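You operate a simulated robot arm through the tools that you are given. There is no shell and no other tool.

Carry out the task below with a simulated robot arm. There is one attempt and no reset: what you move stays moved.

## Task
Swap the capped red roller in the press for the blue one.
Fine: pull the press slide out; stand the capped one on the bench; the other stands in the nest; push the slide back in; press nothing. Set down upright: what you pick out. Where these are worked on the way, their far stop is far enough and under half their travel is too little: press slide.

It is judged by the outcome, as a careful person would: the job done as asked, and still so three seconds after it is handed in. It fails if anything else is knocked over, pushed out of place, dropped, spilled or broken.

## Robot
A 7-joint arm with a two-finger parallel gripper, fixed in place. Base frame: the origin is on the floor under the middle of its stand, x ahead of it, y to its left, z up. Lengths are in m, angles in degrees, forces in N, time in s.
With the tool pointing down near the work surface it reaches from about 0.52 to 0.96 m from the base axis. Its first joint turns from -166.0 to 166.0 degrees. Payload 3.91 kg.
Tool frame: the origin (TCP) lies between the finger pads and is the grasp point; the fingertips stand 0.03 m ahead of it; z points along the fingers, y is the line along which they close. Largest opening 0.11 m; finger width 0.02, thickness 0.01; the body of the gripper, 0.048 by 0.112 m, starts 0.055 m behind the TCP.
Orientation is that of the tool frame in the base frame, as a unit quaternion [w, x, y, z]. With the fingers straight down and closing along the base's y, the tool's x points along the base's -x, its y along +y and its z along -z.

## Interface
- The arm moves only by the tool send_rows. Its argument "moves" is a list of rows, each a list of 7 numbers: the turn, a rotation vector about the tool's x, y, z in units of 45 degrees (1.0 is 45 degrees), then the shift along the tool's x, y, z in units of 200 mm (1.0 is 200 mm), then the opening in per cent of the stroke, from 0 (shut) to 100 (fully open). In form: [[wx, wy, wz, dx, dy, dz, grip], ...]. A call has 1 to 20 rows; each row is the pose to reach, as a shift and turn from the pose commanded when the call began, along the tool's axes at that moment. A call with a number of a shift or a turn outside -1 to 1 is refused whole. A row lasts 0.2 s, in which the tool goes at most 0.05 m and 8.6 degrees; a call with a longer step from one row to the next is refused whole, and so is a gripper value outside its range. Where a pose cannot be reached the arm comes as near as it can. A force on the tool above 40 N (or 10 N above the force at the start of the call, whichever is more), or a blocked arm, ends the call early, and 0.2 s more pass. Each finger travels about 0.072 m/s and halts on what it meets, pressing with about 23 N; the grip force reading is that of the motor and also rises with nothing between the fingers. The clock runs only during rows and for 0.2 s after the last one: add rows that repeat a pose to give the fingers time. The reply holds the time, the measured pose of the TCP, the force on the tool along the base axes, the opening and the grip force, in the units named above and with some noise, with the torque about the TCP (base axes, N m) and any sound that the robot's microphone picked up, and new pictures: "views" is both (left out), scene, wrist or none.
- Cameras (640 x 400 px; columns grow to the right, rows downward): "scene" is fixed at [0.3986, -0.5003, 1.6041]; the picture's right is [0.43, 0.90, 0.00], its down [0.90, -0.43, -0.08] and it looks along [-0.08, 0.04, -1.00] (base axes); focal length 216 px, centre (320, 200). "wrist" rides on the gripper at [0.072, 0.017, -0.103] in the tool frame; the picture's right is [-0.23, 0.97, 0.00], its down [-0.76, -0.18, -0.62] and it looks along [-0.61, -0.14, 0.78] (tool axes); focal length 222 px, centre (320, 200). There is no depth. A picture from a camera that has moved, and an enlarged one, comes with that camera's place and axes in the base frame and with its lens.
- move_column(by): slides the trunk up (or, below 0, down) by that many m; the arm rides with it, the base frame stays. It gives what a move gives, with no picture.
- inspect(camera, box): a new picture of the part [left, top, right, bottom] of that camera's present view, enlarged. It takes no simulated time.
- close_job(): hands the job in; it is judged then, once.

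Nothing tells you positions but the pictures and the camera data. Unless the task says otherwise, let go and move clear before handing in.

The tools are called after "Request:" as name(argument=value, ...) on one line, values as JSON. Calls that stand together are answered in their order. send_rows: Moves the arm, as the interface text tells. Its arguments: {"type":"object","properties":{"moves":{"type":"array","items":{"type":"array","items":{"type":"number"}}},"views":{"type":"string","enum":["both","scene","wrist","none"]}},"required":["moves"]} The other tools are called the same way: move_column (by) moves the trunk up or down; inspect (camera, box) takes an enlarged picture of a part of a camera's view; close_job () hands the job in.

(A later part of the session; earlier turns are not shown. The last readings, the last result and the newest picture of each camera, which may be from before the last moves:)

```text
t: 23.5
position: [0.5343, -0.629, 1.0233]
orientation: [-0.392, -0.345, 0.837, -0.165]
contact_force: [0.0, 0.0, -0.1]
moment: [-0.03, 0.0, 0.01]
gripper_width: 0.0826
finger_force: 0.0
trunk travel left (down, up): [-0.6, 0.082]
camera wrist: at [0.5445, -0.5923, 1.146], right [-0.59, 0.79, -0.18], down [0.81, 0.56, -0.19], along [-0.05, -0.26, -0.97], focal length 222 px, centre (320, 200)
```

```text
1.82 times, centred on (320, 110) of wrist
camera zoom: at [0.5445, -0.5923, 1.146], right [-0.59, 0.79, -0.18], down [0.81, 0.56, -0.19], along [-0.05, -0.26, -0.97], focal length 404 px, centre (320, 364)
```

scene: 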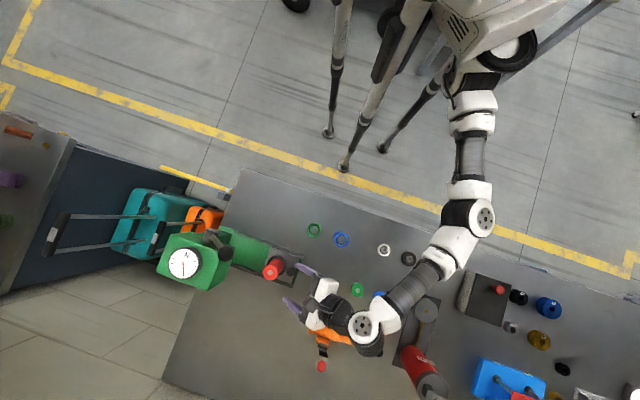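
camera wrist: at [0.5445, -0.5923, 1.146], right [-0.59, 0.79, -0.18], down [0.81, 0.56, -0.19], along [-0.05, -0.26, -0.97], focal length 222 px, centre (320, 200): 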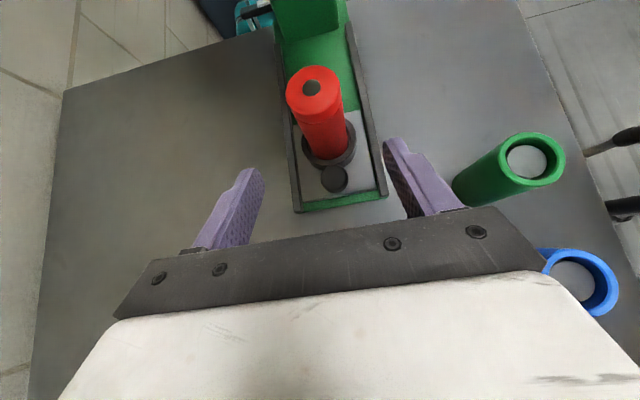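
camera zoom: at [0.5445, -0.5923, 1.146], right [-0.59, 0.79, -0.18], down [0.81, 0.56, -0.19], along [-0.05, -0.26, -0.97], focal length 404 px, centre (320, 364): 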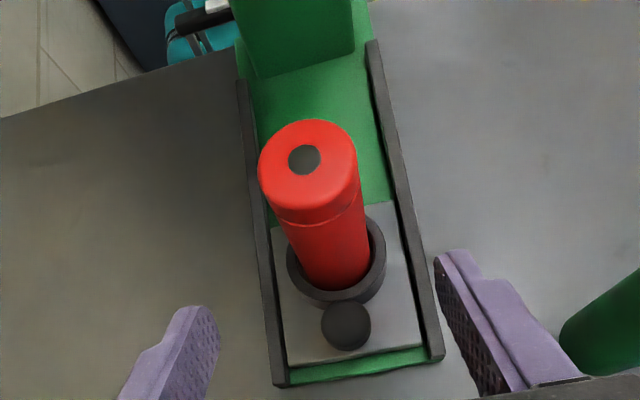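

Request:
send_rows(moves=[[0, 0, 0, 0, 0, 0.13, 75], [0, 0, 0, 0, 0.002, 0.26, 75], [0, 0, 0, 0, 0.004, 0.38, 75], [0, 0, 0, 0, 0.004, 0.44, 75], [0, 0, 0, 0, 0.004, 0.49, 75]], views="both")

Request:
inspect(camera="wrist", box=[220, 20, 420, 240])

Request:
inspect(camera="scene", box=[190, 200, 350, 320])

```text
t: 24.7
position: [0.4828, -0.6812, 0.9616]
orientation: [-0.392, -0.345, 0.837, -0.165]
contact_force: [0.6, -0.6, 0.4]
moment: [0.04, 0.01, -0.02]
gripper_width: 0.0824
finger_force: 0.0
trunk travel left (down, up): [-0.6, 0.082]
camera wrist: at [0.4926, -0.6438, 1.0842], right [-0.58, 0.79, -0.18], down [0.81, 0.56, -0.19], along [-0.05, -0.26, -0.97], focal length 222 px, centre (320, 200)
```

scene: 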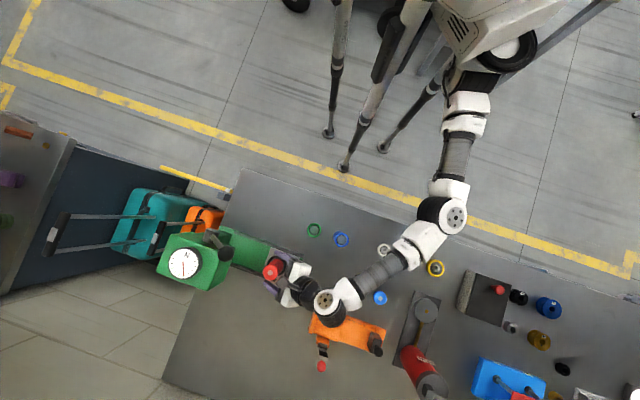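
wrist: 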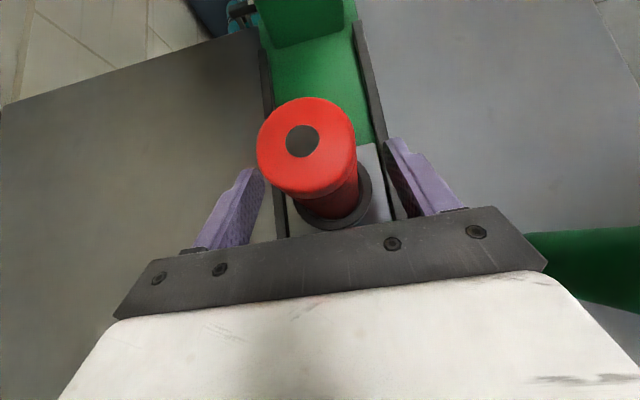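

```text
1.82 times, centred on (320, 130) of wrist
camera zoom: at [0.4926, -0.6438, 1.0842], right [-0.58, 0.79, -0.18], down [0.81, 0.56, -0.19], along [-0.05, -0.26, -0.97], focal length 404 px, centre (320, 327)
```

zoom: 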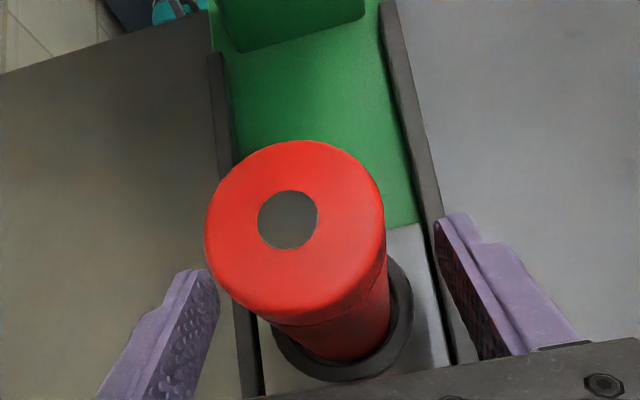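

```text
3.33 times, centred on (270, 260) of scene
camera zoom: at [0.3986, -0.5003, 1.6041], right [0.43, 0.9, 0.0], down [0.9, -0.43, -0.08], along [-0.08, 0.04, -1.0], focal length 720 px, centre (487, 0)
```

zoom: 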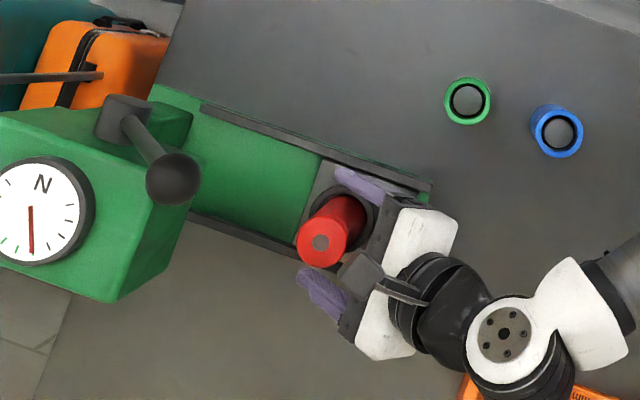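

Fingers straddle the roller body below the cap. I'll shift 2.5 mm to centre it and close.

Request:
send_rows(moves=[[0, 0, 0, 0, 0.0125, 0.01, 75], [0, 0, 0, 0, 0.0125, 0.01, 50], [0, 0, 0, 0, 0.0125, 0.01, 25], [0, 0, 0, 0, 0.0125, 0.01, 20], [0, 0, 0, 0, 0.0125, 0.01, 20], [0, 0, 0, 0, 0.0125, 0.01, 20]], views="wrist")

Request:
inspect(camera="wrist", box=[220, 20, 420, 240])

```text
t: 26.1
position: [0.4789, -0.6791, 0.9599]
orientation: [-0.392, -0.345, 0.837, -0.165]
contact_force: [-1.7, -0.7, 0.5]
moment: [0.01, 0.07, 0.02]
gripper_width: 0.0413
finger_force: 22.9
trunk travel left (down, up): [-0.6, 0.082]
camera wrist: at [0.4891, -0.6432, 1.0829], right [-0.58, 0.79, -0.18], down [0.81, 0.56, -0.19], along [-0.05, -0.26, -0.97], focal length 222 px, centre (320, 200)
```

wrist: 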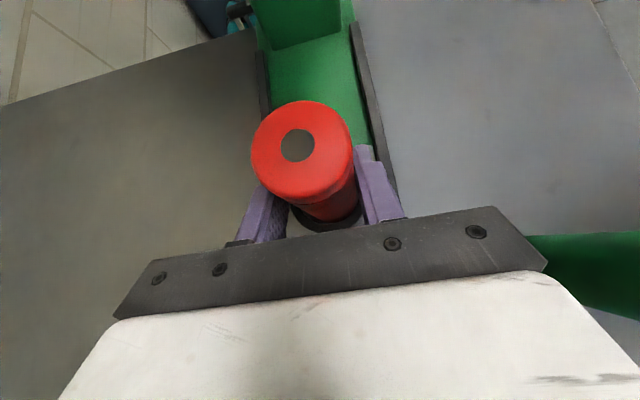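

```text
1.82 times, centred on (320, 130) of wrist
camera zoom: at [0.4891, -0.6432, 1.0829], right [-0.58, 0.79, -0.18], down [0.81, 0.56, -0.19], along [-0.05, -0.26, -0.97], focal length 404 px, centre (320, 327)
```

zoom: 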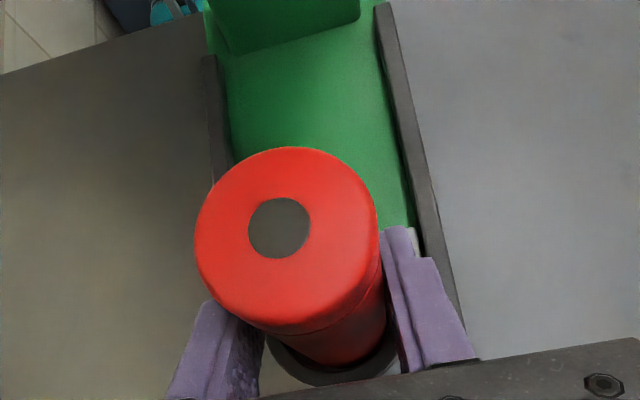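

Gripped at 41 mm. I'll lift the red roller straight up out of the nest.

Request:
send_rows(moves=[[0, 0, 0, 0.02, 0, -0.016, 20], [0, 0, 0, 0.058, -0.001, -0.048, 20], [0, 0, 0, 0.115, -0.001, -0.096, 20], [0, 0, 0, 0.192, -0.002, -0.16, 20], [0, 0, 0, 0.27, -0.003, -0.224, 20], [0, 0, 0, 0.346, -0.004, -0.288, 20]], views="both")

Request:
inspect(camera="scene", box=[190, 200, 350, 320])

```text
t: 27.5
position: [0.4781, -0.6805, 1.0531]
orientation: [-0.393, -0.345, 0.836, -0.166]
contact_force: [-0.1, 0.8, -2.0]
moment: [0.08, 0.01, 0.02]
gripper_width: 0.0412
finger_force: 23.5
trunk travel left (down, up): [-0.6, 0.082]
camera wrist: at [0.4879, -0.6438, 1.1741], right [-0.58, 0.79, -0.18], down [0.81, 0.56, -0.19], along [-0.05, -0.26, -0.97], focal length 222 px, centre (320, 200)
```

scene: 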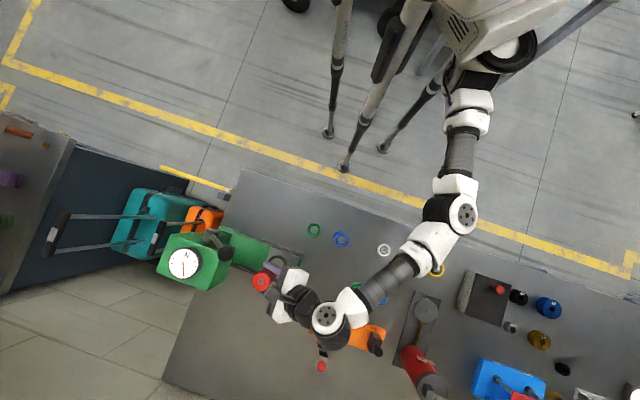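
wrist: 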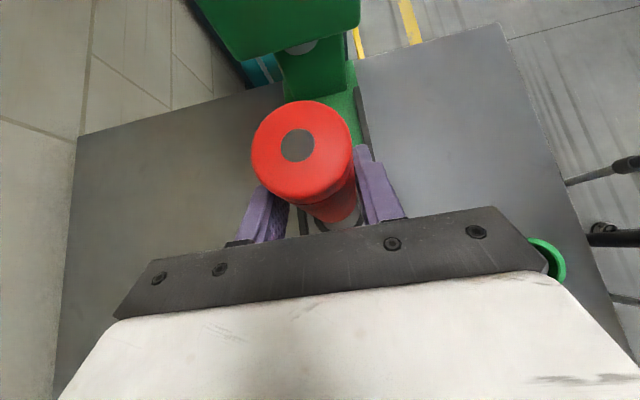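

```text
3.33 times, centred on (270, 260) of scene
camera zoom: at [0.3986, -0.5003, 1.6041], right [0.43, 0.9, 0.0], down [0.9, -0.43, -0.08], along [-0.08, 0.04, -1.0], focal length 720 px, centre (487, 0)
```

zoom: 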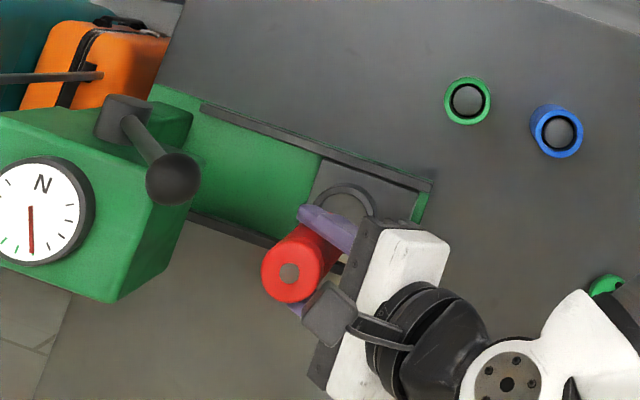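

Request:
send_rows(moves=[[0, 0, 0, -0.1, 0.045, -0.12, 20], [0, 0, 0, -0.2, 0.09, -0.24, 20], [0, 0, 0, -0.3, 0.134, -0.36, 20], [0, 0, 0, -0.4, 0.179, -0.482, 20], [0, 0, 0, -0.5, 0.224, -0.603, 20], [0, 0, 0, -0.598, 0.268, -0.723, 20]], views="both")

Request:
inspect(camera="scene", box=[290, 210, 430, 330])

```text
t: 28.9
position: [0.5721, -0.5115, 1.0494]
orientation: [-0.391, -0.345, 0.837, -0.165]
contact_force: [-0.3, 0.0, -3.1]
moment: [0.02, 0.0, 0.02]
gripper_width: 0.0411
finger_force: 22.7
trunk travel left (down, up): [-0.6, 0.082]
camera wrist: at [0.583, -0.4739, 1.1726], right [-0.58, 0.79, -0.18], down [0.81, 0.56, -0.19], along [-0.05, -0.26, -0.97], focal length 222 px, centre (320, 200)
```

scene: 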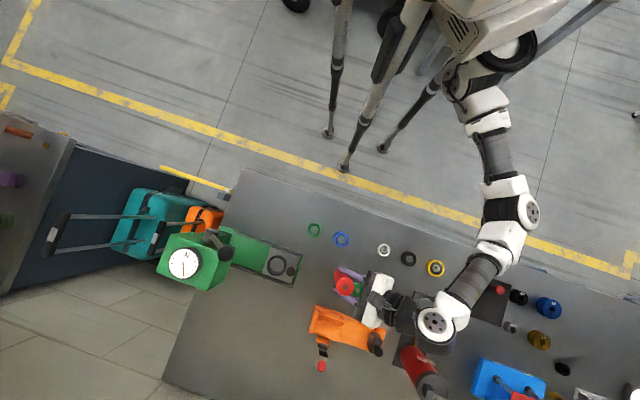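
wrist: 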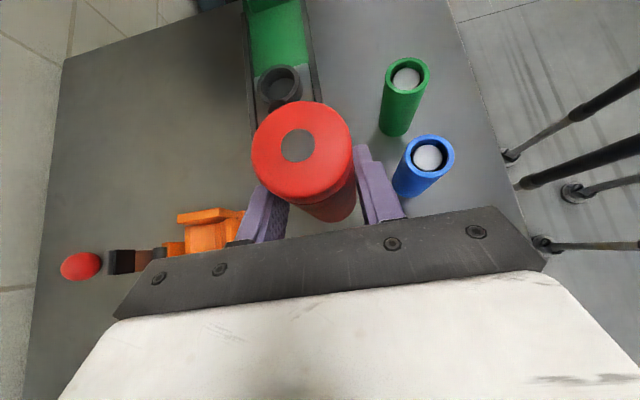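

```text
3.33 times, centred on (360, 270) of scene
camera zoom: at [0.3986, -0.5003, 1.6041], right [0.43, 0.9, 0.0], down [0.9, -0.43, -0.08], along [-0.08, 0.04, -1.0], focal length 720 px, centre (187, -33)
```

zoom: 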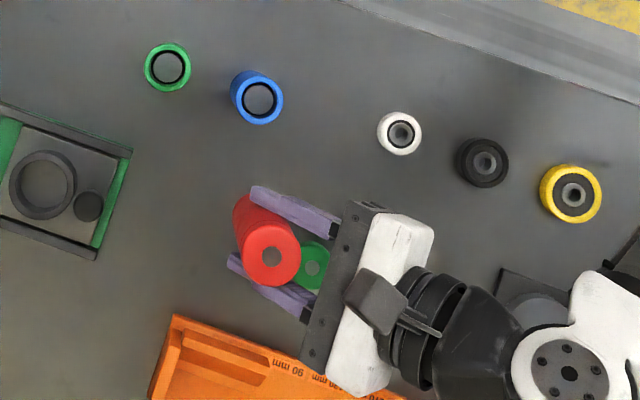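

The nest is empty and the roller is over the clear patch between the blue roller and the caps. I'll lower it most of the way to the bench.

Request:
send_rows(moves=[[0, 0, 0, -0.1, 0.001, 0.083, 20], [0, 0, 0, -0.2, 0.002, 0.166, 20], [0, 0, 0, -0.3, 0.003, 0.249, 20], [0, 0, 0, -0.377, 0.004, 0.313, 20]], views="both")

Request:
inspect(camera="scene", box=[290, 210, 430, 330])

Request:
inspect(camera="wrist", box=[220, 40, 480, 240])

```text
t: 29.9
position: [0.5743, -0.5102, 0.9517]
orientation: [-0.392, -0.345, 0.837, -0.164]
contact_force: [0.4, 0.2, -2.1]
moment: [-0.02, -0.01, 0.02]
gripper_width: 0.0415
finger_force: 23.0
trunk travel left (down, up): [-0.6, 0.082]
camera wrist: at [0.5832, -0.4739, 1.0738], right [-0.58, 0.79, -0.18], down [0.81, 0.56, -0.19], along [-0.05, -0.26, -0.97], focal length 222 px, centre (320, 200)
```

scene: 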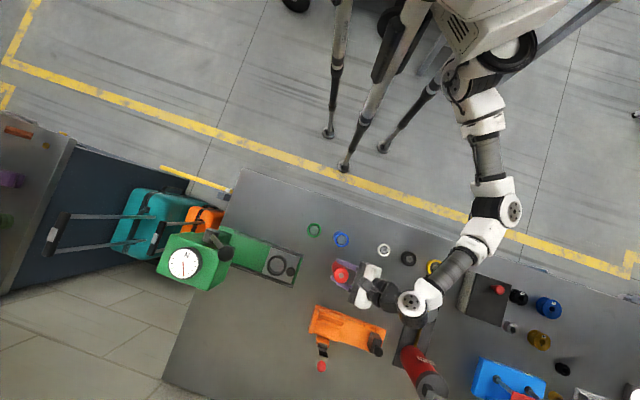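
wrist: 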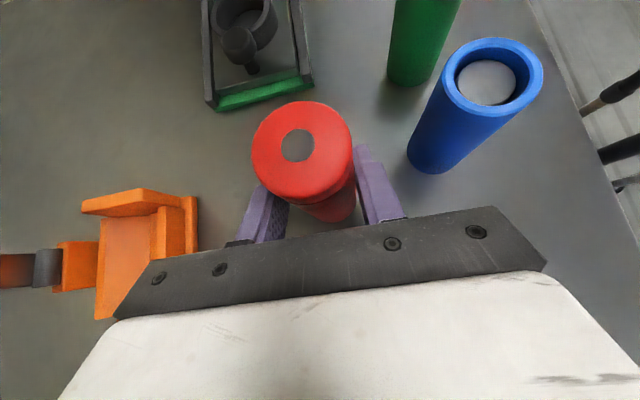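

```text
3.33 times, centred on (360, 270) of scene
camera zoom: at [0.3986, -0.5003, 1.6041], right [0.43, 0.9, 0.0], down [0.9, -0.43, -0.08], along [-0.08, 0.04, -1.0], focal length 720 px, centre (187, -33)
```

zoom: 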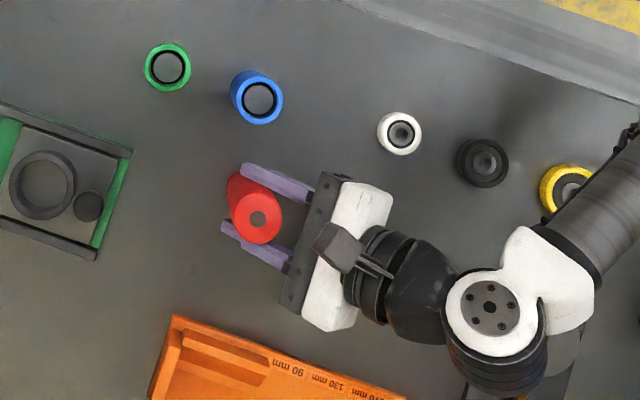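

```text
2.00 times, centred on (350, 140) of wrist
camera zoom: at [0.5832, -0.4739, 1.0738], right [-0.58, 0.79, -0.18], down [0.81, 0.56, -0.19], along [-0.05, -0.26, -0.97], focal length 444 px, centre (260, 320)
```

zoom: 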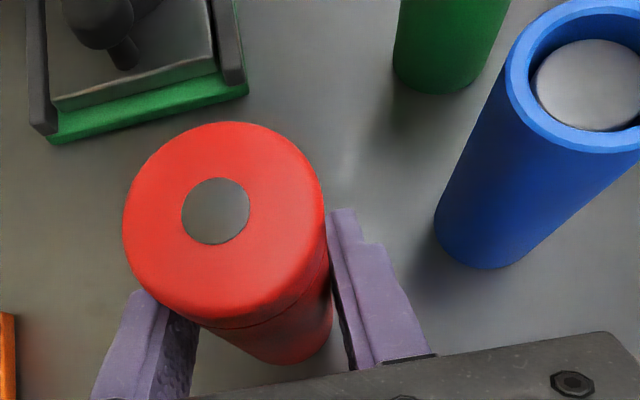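

Request:
send_rows(moves=[[0, 0, 0, -0.01, 0, 0.008, 20], [0, 0, 0, -0.019, 0, 0.016, 20]], views="none")

Request:
send_rows(moves=[[0, 0, 0, -0.0077, 0, 0.0064, 20], [0, 0, 0, -0.0077, 0, 0.0064, 20]], views="none")

```text
t: 30.5
position: [0.5724, -0.5097, 0.9474]
orientation: [-0.391, -0.346, 0.837, -0.165]
contact_force: [0.0, -0.6, -2.5]
moment: [0.01, 0.01, -0.01]
gripper_width: 0.0415
finger_force: 23.2
trunk travel left (down, up): [-0.6, 0.082]
```

```text
t: 31.1
position: [0.5733, -0.5101, 0.9462]
orientation: [-0.392, -0.345, 0.837, -0.165]
contact_force: [-0.9, -0.6, -3.0]
moment: [-0.01, -0.04, -0.03]
gripper_width: 0.0412
finger_force: 23.0
trunk travel left (down, up): [-0.6, 0.082]
```

Request:
send_rows(moves=[[0, 0, 0, -0.0077, 0, 0.0064, 20], [0, 0, 0, -0.0077, 0, 0.0064, 20]], views="none")

Request:
send_rows(moves=[[0, 0, 0, -0.0077, 0, 0.0064, 20], [0, 0, 0, -0.0077, 0, 0.0064, 20]], views="none")

```text
t: 31.7
position: [0.5721, -0.5094, 0.9446]
orientation: [-0.392, -0.345, 0.837, -0.165]
contact_force: [-0.3, 0.6, -2.7]
moment: [0.0, -0.02, 0.01]
gripper_width: 0.0415
finger_force: 23.0
trunk travel left (down, up): [-0.6, 0.082]
```

```text
t: 32.3
position: [0.5723, -0.5103, 0.9411]
orientation: [-0.392, -0.345, 0.837, -0.165]
contact_force: [-0.3, 0.5, -1.6]
moment: [0.04, 0.0, 0.03]
gripper_width: 0.0413
finger_force: 23.6
trunk travel left (down, up): [-0.6, 0.082]
```

Request:
send_rows(moves=[[0, 0, 0, -0.0077, 0, 0.0064, 20], [0, 0, 0, -0.0077, 0, 0.0064, 20]], views="none")

Request:
send_rows(moves=[[0, 0, 0, -0.0058, 0, 0.0048, 20], [0, 0, 0, -0.0058, 0, 0.0048, 20]], views="wrist")

Request:
inspect(camera="wrist", box=[260, 140, 400, 240])

```text
t: 32.9
position: [0.5725, -0.5113, 0.9414]
orientation: [-0.392, -0.345, 0.837, -0.165]
contact_force: [-0.7, 0.8, 3.0]
moment: [0.04, 0.13, -0.04]
gripper_width: 0.0415
finger_force: 22.8
trunk travel left (down, up): [-0.6, 0.082]
```

```text
t: 33.5
position: [0.573, -0.5103, 0.9406]
orientation: [-0.392, -0.345, 0.836, -0.167]
contact_force: [0.9, 0.9, 13.3]
moment: [0.21, 0.17, -0.03]
gripper_width: 0.0415
finger_force: 23.0
trunk travel left (down, up): [-0.6, 0.082]
camera wrist: at [0.583, -0.4733, 1.0629], right [-0.59, 0.79, -0.18], down [0.81, 0.56, -0.19], along [-0.05, -0.26, -0.96], focal length 222 px, centre (320, 200)
```

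wrist: 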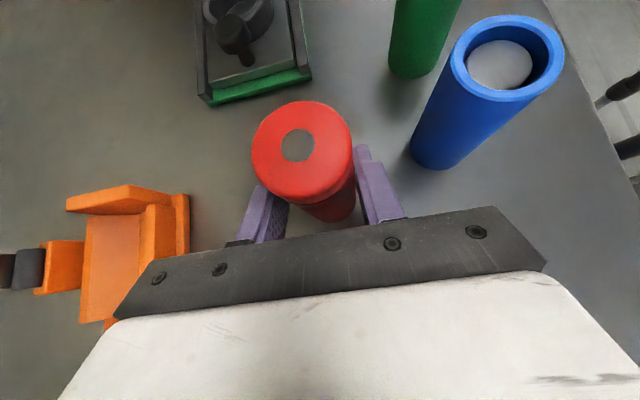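

```text
4.00 times, centred on (330, 190) of wrist
camera zoom: at [0.583, -0.4733, 1.0629], right [-0.59, 0.79, -0.18], down [0.81, 0.56, -0.19], along [-0.05, -0.26, -0.96], focal length 888 px, centre (280, 240)
```

zoom: 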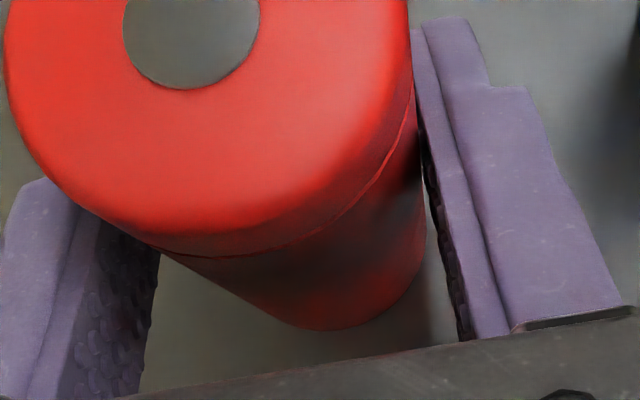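

The roller is on the bench (vertical contact force rose). I'll ease the pressure slightly, then open the fingers.

Request:
send_rows(moves=[[0, 0, 0, 0.005, 0, -0.004, 20], [0, 0, 0, 0.005, 0, -0.004, 38], [0, 0, 0, 0.005, 0, -0.004, 42], [0, 0, 0, 0.005, 0, -0.004, 50], [0, 0, 0, 0.005, 0, -0.004, 60], [0, 0, 0, 0.005, 0, -0.004, 65]], views="wrist")

Request:
inspect(camera="wrist", box=[220, 60, 420, 240])

```text
t: 34.9
position: [0.5723, -0.5103, 0.9403]
orientation: [-0.392, -0.345, 0.837, -0.165]
contact_force: [0.0, 0.5, -0.7]
moment: [-0.01, 0.02, -0.04]
gripper_width: 0.0717
finger_force: 0.0
trunk travel left (down, up): [-0.6, 0.082]
camera wrist: at [0.5834, -0.474, 1.0621], right [-0.58, 0.79, -0.18], down [0.81, 0.56, -0.19], along [-0.05, -0.26, -0.97], focal length 222 px, centre (320, 200)
```

wrist: 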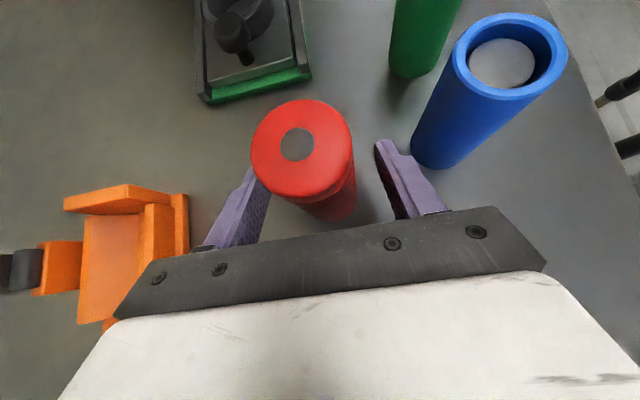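

```text
2.22 times, centred on (320, 150) of wrist
camera zoom: at [0.5834, -0.474, 1.0621], right [-0.58, 0.79, -0.18], down [0.81, 0.56, -0.19], along [-0.05, -0.26, -0.97], focal length 494 px, centre (320, 311)
```

zoom: 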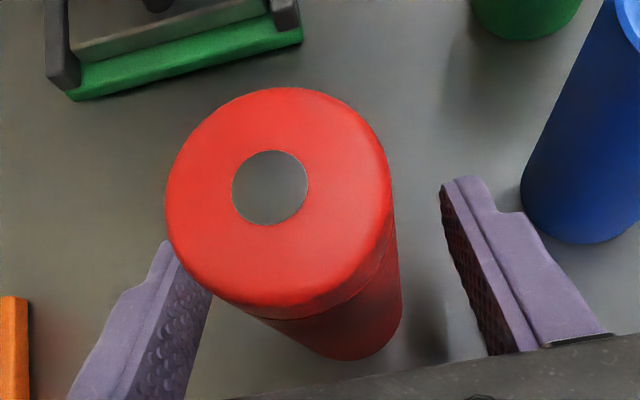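

Red stands upright on the bench. I'll raise the gripper straight up off it and swing over to a pre-grasp pose for the blue roller.

Request:
send_rows(moves=[[0, 0, 0, 0.1, -0.001, -0.083, 65], [0, 0, 0, 0.24, -0.003, -0.2, 65], [0, 0, 0, 0.385, -0.004, -0.32, 65], [0, 0, 0, 0.33, 0.15, -0.385, 65], [0, 0, 0, 0.277, 0.31, -0.45, 65], [0, 0, 0, 0.2235, 0.4615, -0.517, 65], [0, 0, 0, 0.089, 0.463, -0.4055, 70]], views="both")

Request:
inspect(camera="wrist", box=[180, 0, 460, 230])

Request:
inspect(camera="scene", box=[290, 210, 430, 330])

```text
t: 36.5
position: [0.5415, -0.4074, 1.0018]
orientation: [-0.393, -0.344, 0.837, -0.165]
contact_force: [-0.4, -0.3, -0.5]
moment: [-0.01, -0.03, 0.0]
gripper_width: 0.0771
finger_force: 0.0
trunk travel left (down, up): [-0.6, 0.082]
camera wrist: at [0.5517, -0.3712, 1.125], right [-0.58, 0.79, -0.18], down [0.81, 0.56, -0.19], along [-0.05, -0.26, -0.97], focal length 222 px, centre (320, 200)
```

scene: 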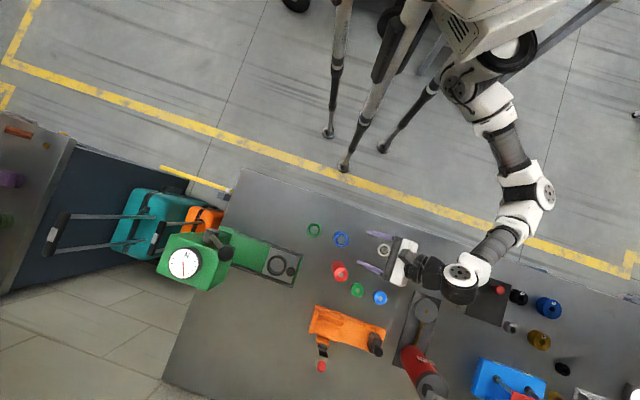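
wrist: 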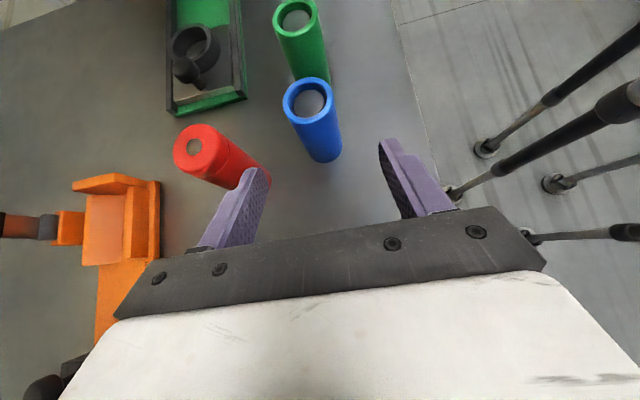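

```text
1.74 times, centred on (320, 115) of wrist
camera zoom: at [0.5517, -0.3712, 1.125], right [-0.58, 0.79, -0.18], down [0.81, 0.56, -0.19], along [-0.05, -0.26, -0.97], focal length 386 px, centre (320, 348)
```

zoom: 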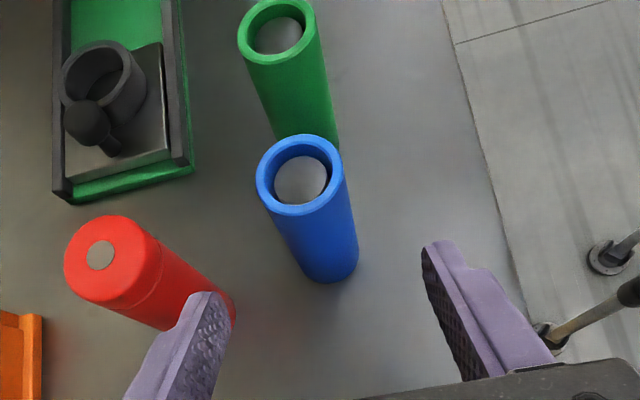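

```text
3.33 times, centred on (360, 270) of scene
camera zoom: at [0.3986, -0.5003, 1.6041], right [0.43, 0.9, 0.0], down [0.9, -0.43, -0.08], along [-0.08, 0.04, -1.0], focal length 720 px, centre (187, -33)
```

zoom: 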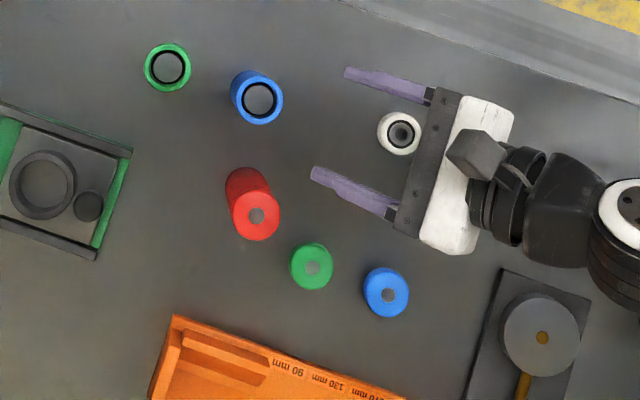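

Request:
send_rows(moves=[[0, 0, 0, 0.01, -0.0125, 0.12, 70], [0, 0, 0, 0.01, -0.0125, 0.24, 70], [0, 0, 0, 0.01, -0.0125, 0.36, 70], [0, 0, 0, 0.01, -0.0125, 0.43, 70], [0, 0, 0, 0.01, -0.0125, 0.49, 70]], views="both")

Request:
inspect(camera="wrist", box=[180, 20, 460, 240])

Request:
inspect(camera="scene", box=[290, 210, 430, 330])

```text
t: 37.7
position: [0.4898, -0.4639, 0.9429]
orientation: [-0.391, -0.345, 0.837, -0.165]
contact_force: [0.2, 0.1, 0.3]
moment: [0.02, 0.01, 0.03]
gripper_width: 0.0768
finger_force: 0.2
trunk travel left (down, up): [-0.6, 0.082]
camera wrist: at [0.5006, -0.4277, 1.0646], right [-0.58, 0.79, -0.18], down [0.81, 0.56, -0.19], along [-0.05, -0.26, -0.97], focal length 222 px, centre (320, 200)
```

scene: 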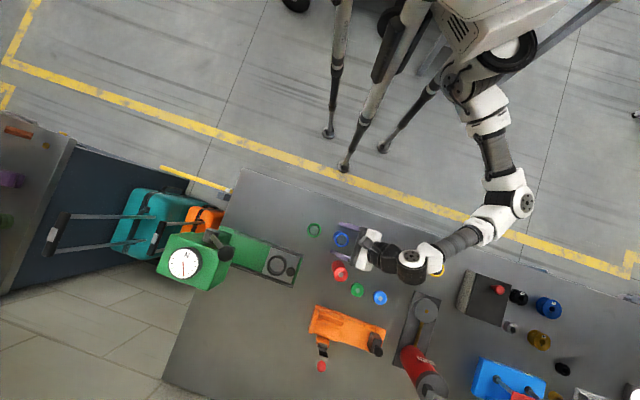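
wrist: 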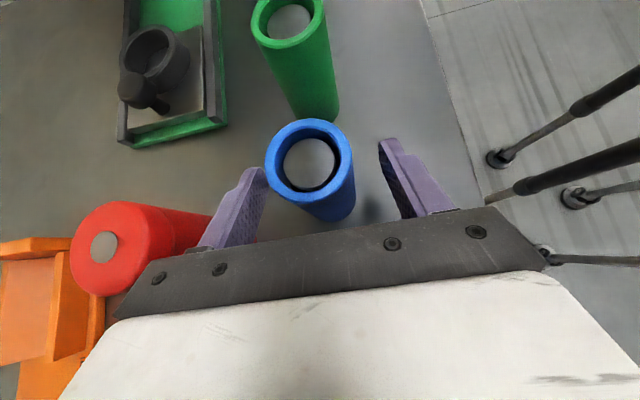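

```text
1.82 times, centred on (320, 130) of wrist
camera zoom: at [0.5006, -0.4277, 1.0646], right [-0.58, 0.79, -0.18], down [0.81, 0.56, -0.19], along [-0.05, -0.26, -0.97], focal length 404 px, centre (320, 327)
```

zoom: 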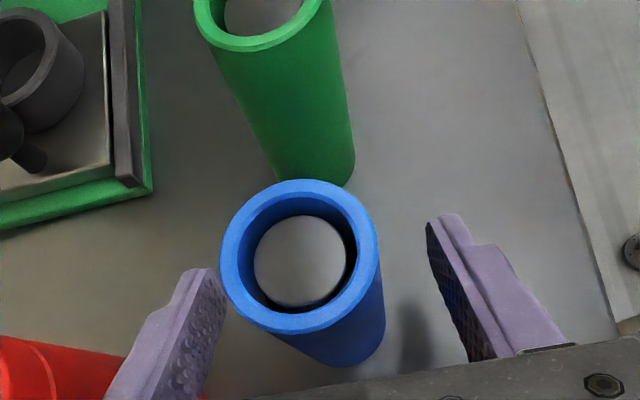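

```text
3.33 times, centred on (360, 270) of scene
camera zoom: at [0.3986, -0.5003, 1.6041], right [0.43, 0.9, 0.0], down [0.9, -0.43, -0.08], along [-0.08, 0.04, -1.0], focal length 720 px, centre (187, -33)
```

zoom: 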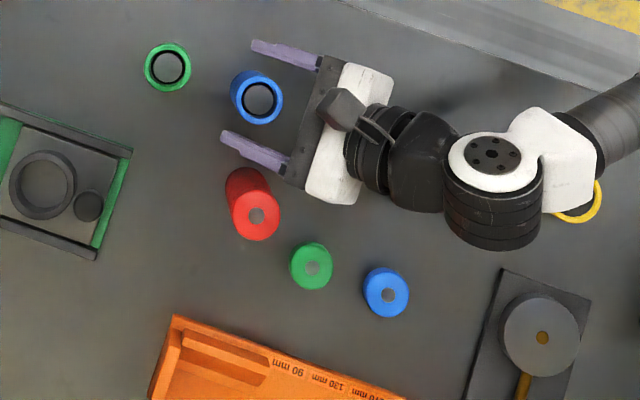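

Blue is centred between the fingers, and red is clear. Closing on blue.

Request:
send_rows(moves=[[0, 0, 0, 0, 0.002, 0, 50], [0, 0, 0, 0, 0.002, 0, 25], [0, 0, 0, 0, 0.002, 0, 20], [0, 0, 0, 0, 0.002, 0, 20], [0, 0, 0, 0, 0.002, 0, 20]], views="wrist")

Request:
inspect(camera="wrist", box=[180, 20, 460, 240])

```text
t: 38.9
position: [0.4894, -0.4635, 0.9425]
orientation: [-0.392, -0.344, 0.837, -0.164]
contact_force: [-0.5, -0.5, 0.4]
moment: [0.02, 0.05, 0.01]
gripper_width: 0.0412
finger_force: 23.1
trunk travel left (down, up): [-0.6, 0.082]
camera wrist: at [0.5005, -0.4276, 1.0649], right [-0.58, 0.79, -0.18], down [0.81, 0.56, -0.19], along [-0.05, -0.26, -0.97], focal length 222 px, centre (320, 200)
```

wrist: 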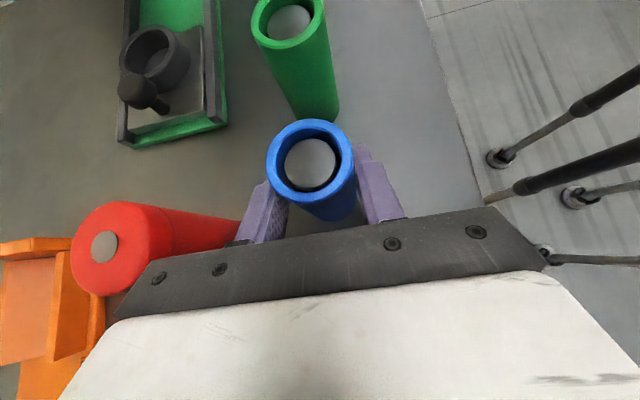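

```text
1.82 times, centred on (320, 130) of wrist
camera zoom: at [0.5005, -0.4276, 1.0649], right [-0.58, 0.79, -0.18], down [0.81, 0.56, -0.19], along [-0.05, -0.26, -0.97], focal length 404 px, centre (320, 327)
```

zoom: 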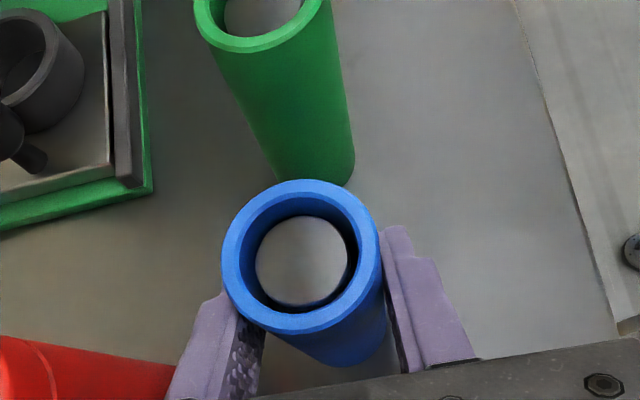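

Blue is held at 41 mm. I'll lift it above everything, then carry it over the empty nest.

Request:
send_rows(moves=[[0, 0, 0, 0.04, 0, -0.033, 20], [0, 0, 0, 0.15, -0.002, -0.125, 20], [0, 0, 0, 0.3, -0.003, -0.25, 20], [0, 0, 0, 0.461, -0.005, -0.383, 20]], views="scene")

Request:
send_rows(moves=[[0, 0, 0, 0.085, -0.12, 0.104, 20], [0, 0, 0, 0.17, -0.242, 0.208, 20], [0, 0, 0, 0.256, -0.363, 0.313, 20], [0, 0, 0, 0.341, -0.485, 0.417, 20], [0, 0, 0, 0.427, -0.606, 0.522, 20], [0, 0, 0, 0.512, -0.727, 0.626, 20]], views="both")

Request:
inspect(camera="wrist", box=[200, 40, 420, 240])

Request:
inspect(camera="scene", box=[190, 200, 350, 320])

```text
t: 39.9
position: [0.4881, -0.4645, 1.0636]
orientation: [-0.392, -0.344, 0.837, -0.165]
contact_force: [-1.0, 0.3, -1.8]
moment: [0.02, 0.01, 0.0]
gripper_width: 0.0414
finger_force: 23.5
trunk travel left (down, up): [-0.6, 0.082]
```

scene: 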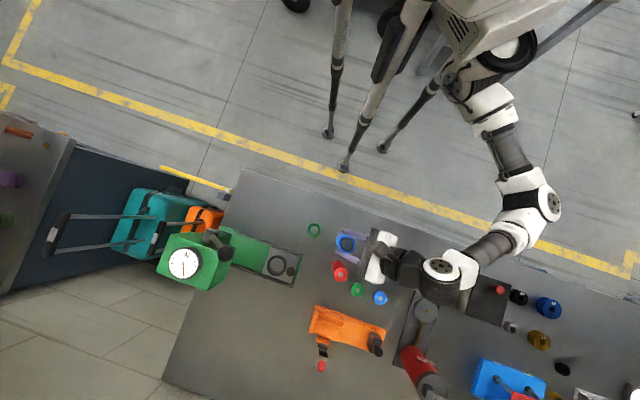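

```text
t: 41.3
position: [0.4783, -0.6837, 1.063]
orientation: [-0.391, -0.346, 0.837, -0.165]
contact_force: [0.2, -0.6, -2.4]
moment: [0.02, 0.0, -0.02]
gripper_width: 0.0414
finger_force: 23.0
trunk travel left (down, up): [-0.6, 0.082]
camera wrist: at [0.4894, -0.6468, 1.185], right [-0.58, 0.79, -0.18], down [0.81, 0.56, -0.19], along [-0.05, -0.26, -0.97], focal length 222 px, centre (320, 200)
```

scene: 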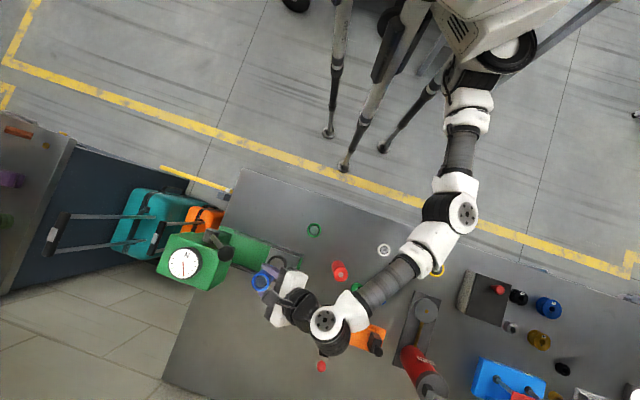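
wrist: 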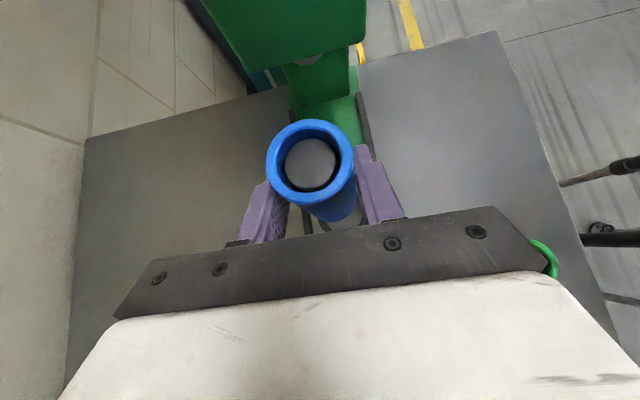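

```text
2.00 times, centred on (310, 140) of wrist
camera zoom: at [0.4894, -0.6468, 1.185], right [-0.58, 0.79, -0.18], down [0.81, 0.56, -0.19], along [-0.05, -0.26, -0.97], focal length 444 px, centre (340, 320)
```

zoom: 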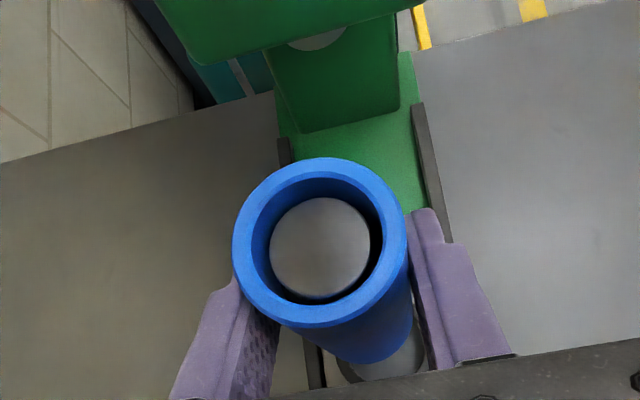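

```text
3.33 times, centred on (270, 260) of scene
camera zoom: at [0.3986, -0.5003, 1.6041], right [0.43, 0.9, 0.0], down [0.9, -0.43, -0.08], along [-0.08, 0.04, -1.0], focal length 720 px, centre (487, 0)
```

zoom: 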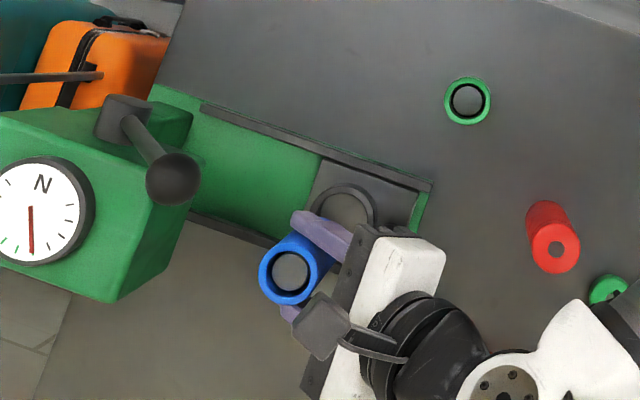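

Request:
send_rows(moves=[[0, 0, 0, -0.1, 0.004, 0.075, 20], [0, 0, 0, -0.2, 0.0075, 0.151, 20], [0, 0, 0, -0.2, 0.0075, 0.151, 20]], views="both")

Request:
inspect(camera="wrist", box=[240, 90, 400, 240])

Request:
inspect(camera="scene", box=[230, 220, 330, 300])

```text
t: 42.1
position: [0.4811, -0.6807, 1.0143]
orientation: [-0.391, -0.344, 0.837, -0.165]
contact_force: [0.3, -0.7, -3.0]
moment: [0.01, 0.02, -0.02]
gripper_width: 0.0412
finger_force: 22.8
trunk travel left (down, up): [-0.6, 0.082]
camera wrist: at [0.4915, -0.6432, 1.1356], right [-0.58, 0.79, -0.18], down [0.81, 0.56, -0.19], along [-0.05, -0.26, -0.97], focal length 222 px, centre (320, 200)
```

scene: 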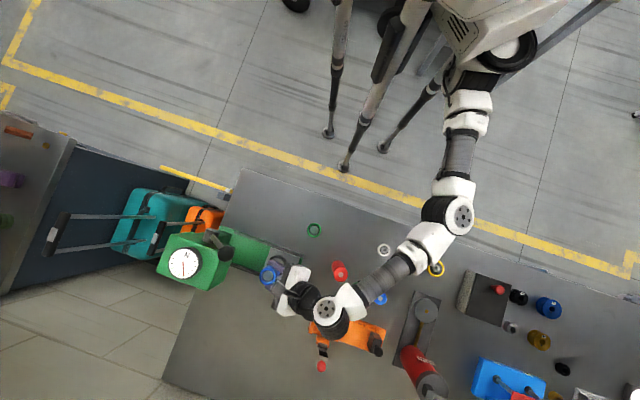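
wrist: 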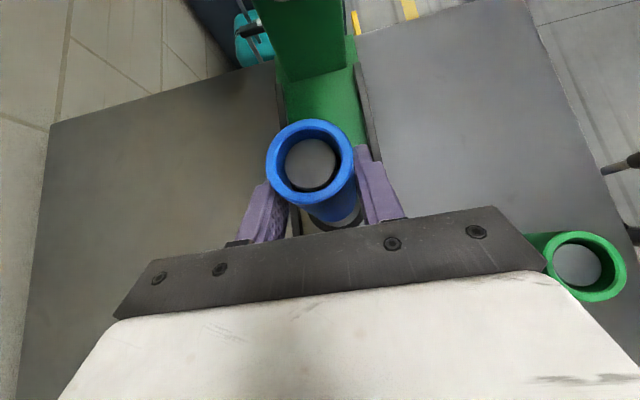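

```text
2.67 times, centred on (320, 165) of wrist
camera zoom: at [0.4915, -0.6432, 1.1356], right [-0.58, 0.79, -0.18], down [0.81, 0.56, -0.19], along [-0.05, -0.26, -0.97], focal length 592 px, centre (320, 293)
```

zoom: 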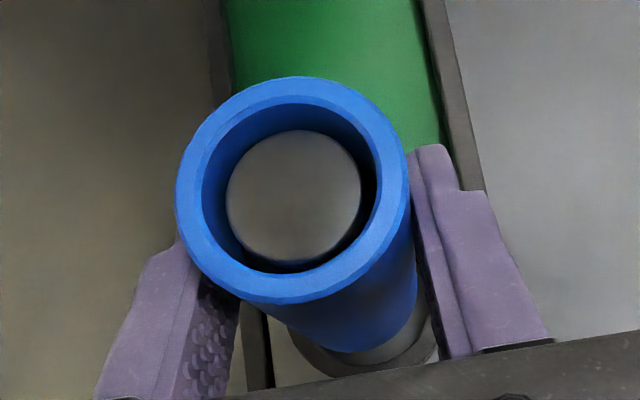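

```text
5.00 times, centred on (280, 260) of scene
camera zoom: at [0.3986, -0.5003, 1.6041], right [0.43, 0.9, 0.0], down [0.9, -0.43, -0.08], along [-0.08, 0.04, -1.0], focal length 1079 px, centre (520, -100)
```

zoom: 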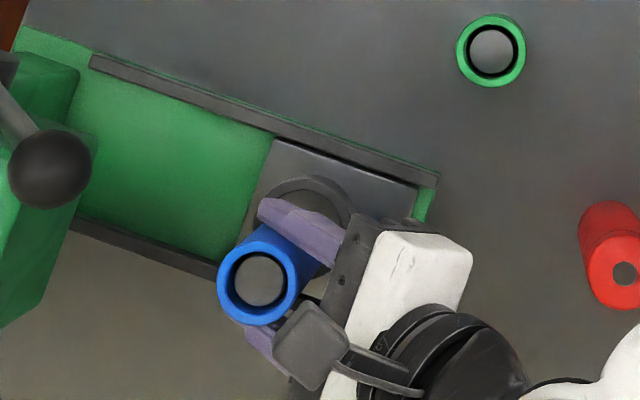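

Request:
send_rows(moves=[[0, 0, 0, -0.025, 0.006, 0.024, 20], [0, 0, 0, -0.05, 0.0075, 0.048, 20], [0, 0, 0, -0.05, 0.0075, 0.048, 20]], views="both")

Request:
inspect(camera="wrist", box=[270, 150, 370, 240])

Request:
inspect(camera="scene", box=[240, 230, 310, 290])

```text
t: 42.9
position: [0.4779, -0.6796, 0.9976]
orientation: [-0.392, -0.345, 0.837, -0.165]
contact_force: [-0.4, 0.4, -1.5]
moment: [0.02, -0.02, 0.01]
gripper_width: 0.0413
finger_force: 23.4
trunk travel left (down, up): [-0.6, 0.082]
camera wrist: at [0.4889, -0.6425, 1.1206], right [-0.58, 0.79, -0.18], down [0.81, 0.56, -0.19], along [-0.05, -0.26, -0.97], focal length 222 px, centre (320, 200)
```

scene: 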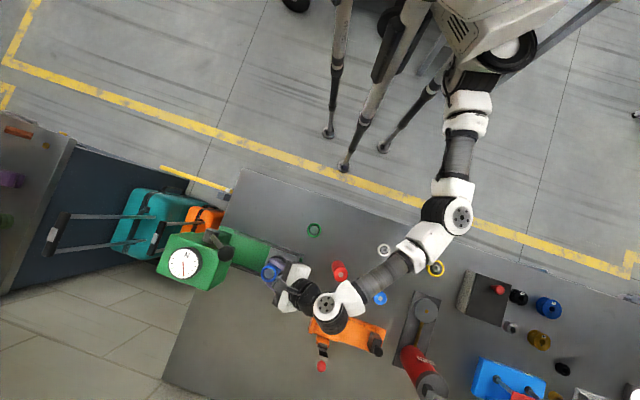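
wrist: 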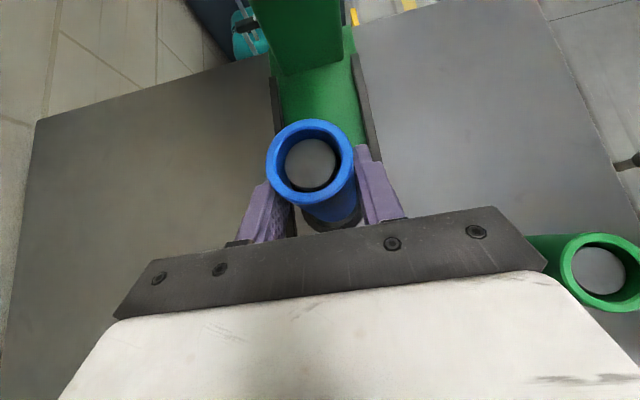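

```text
4.44 times, centred on (320, 195) of wrist
camera zoom: at [0.4889, -0.6425, 1.1206], right [-0.58, 0.79, -0.18], down [0.81, 0.56, -0.19], along [-0.05, -0.26, -0.97], focal length 987 px, centre (320, 222)
```

zoom: 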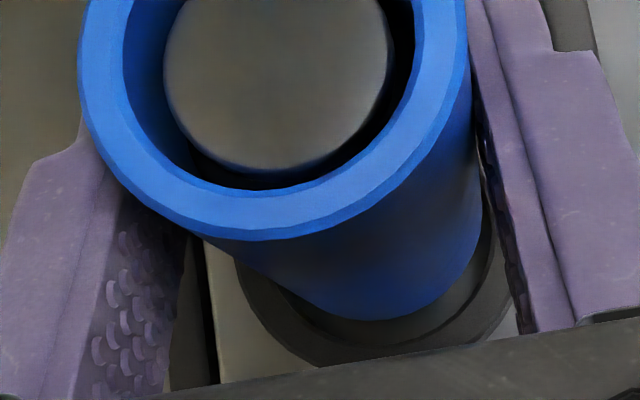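

```text
6.67 times, centred on (275, 260) of scene
camera zoom: at [0.3986, -0.5003, 1.6041], right [0.43, 0.9, 0.0], down [0.9, -0.43, -0.08], along [-0.08, 0.04, -1.0], focal length 1439 px, centre (620, -200)
```

zoom: 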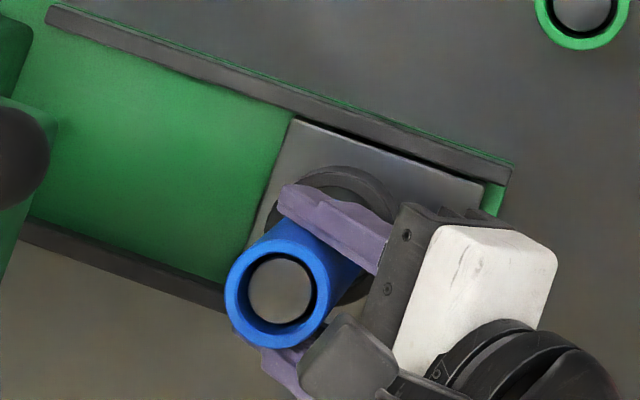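

Request:
send_rows(moves=[[0, 0, 0, 0, -0.01, 0, 20], [0, 0, 0, -0.012, -0.01, 0.01, 20], [0, 0, 0, -0.023, -0.01, 0.019, 20]], views="wrist")

Request:
inspect(camera="wrist", box=[270, 150, 370, 240])

```text
t: 43.7
position: [0.4805, -0.6814, 0.9941]
orientation: [-0.392, -0.344, 0.837, -0.164]
contact_force: [0.8, -0.1, -2.8]
moment: [0.02, -0.01, 0.01]
gripper_width: 0.0414
finger_force: 22.8
trunk travel left (down, up): [-0.6, 0.082]
camera wrist: at [0.4907, -0.6439, 1.1162], right [-0.58, 0.79, -0.18], down [0.81, 0.56, -0.19], along [-0.05, -0.26, -0.97], focal length 222 px, centre (320, 200)
```

wrist: 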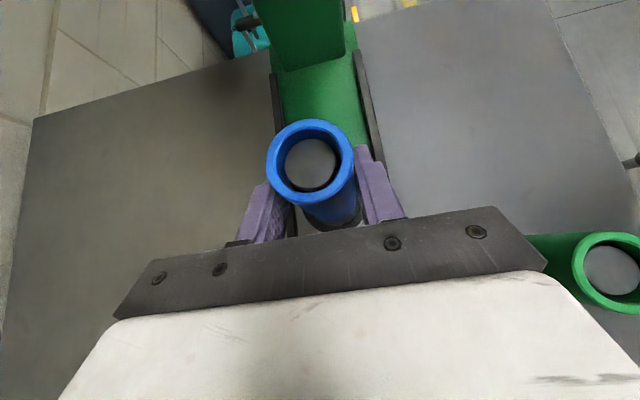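

```text
4.44 times, centred on (320, 195) of wrist
camera zoom: at [0.4907, -0.6439, 1.1162], right [-0.58, 0.79, -0.18], down [0.81, 0.56, -0.19], along [-0.05, -0.26, -0.97], focal length 987 px, centre (320, 222)
```

zoom: 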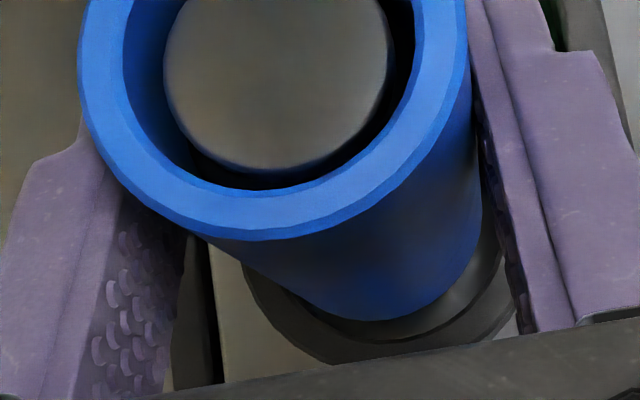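

Request:
send_rows(moves=[[0, 0, 0, -0.012, 0, 0.01, 20], [0, 0, 0, -0.023, 0, 0.019, 20], [0, 0, 0, -0.023, 0, 0.019, 20]], views="none")

Request:
send_rows(moves=[[0, 0, 0, -0.012, 0, 0.01, 20], [0, 0, 0, -0.023, 0, 0.019, 20], [0, 0, 0, -0.023, 0, 0.019, 20]], views="wrist")

Request:
inspect(camera="wrist", box=[270, 150, 370, 240])

```text
t: 44.5
position: [0.4791, -0.6797, 0.9891]
orientation: [-0.392, -0.344, 0.837, -0.164]
contact_force: [-0.4, -0.6, -2.1]
moment: [0.01, -0.04, 0.01]
gripper_width: 0.0414
finger_force: 23.6
trunk travel left (down, up): [-0.6, 0.082]
```

```text
t: 45.3
position: [0.4794, -0.6802, 0.9815]
orientation: [-0.391, -0.346, 0.836, -0.166]
contact_force: [0.1, 0.3, -2.8]
moment: [0.01, 0.01, 0.02]
gripper_width: 0.0413
finger_force: 23.0
trunk travel left (down, up): [-0.6, 0.082]
camera wrist: at [0.4902, -0.6439, 1.1037], right [-0.58, 0.79, -0.18], down [0.81, 0.56, -0.19], along [-0.05, -0.26, -0.97], focal length 222 px, centre (320, 200)
```

wrist: 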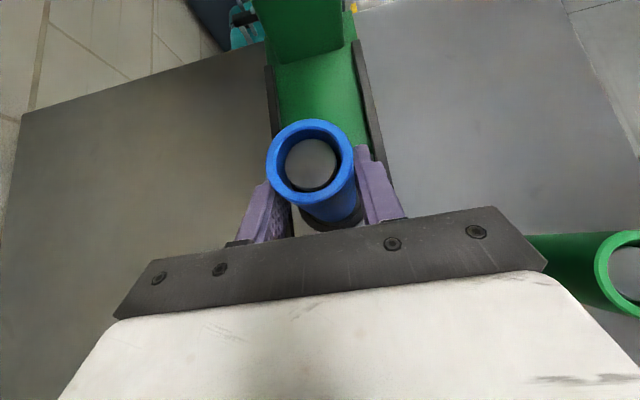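

```text
4.44 times, centred on (320, 195) of wrist
camera zoom: at [0.4902, -0.6439, 1.1037], right [-0.58, 0.79, -0.18], down [0.81, 0.56, -0.19], along [-0.05, -0.26, -0.97], focal length 987 px, centre (320, 222)
```

zoom: 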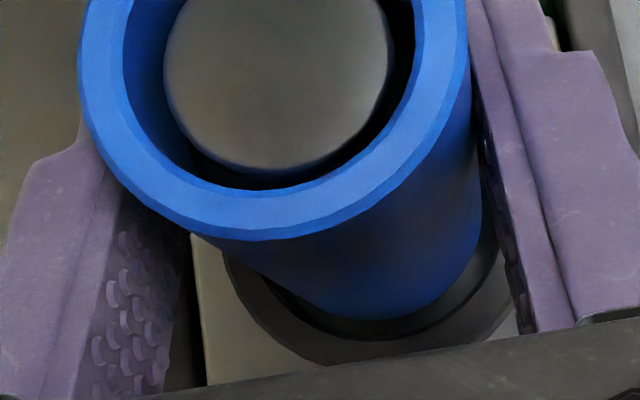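

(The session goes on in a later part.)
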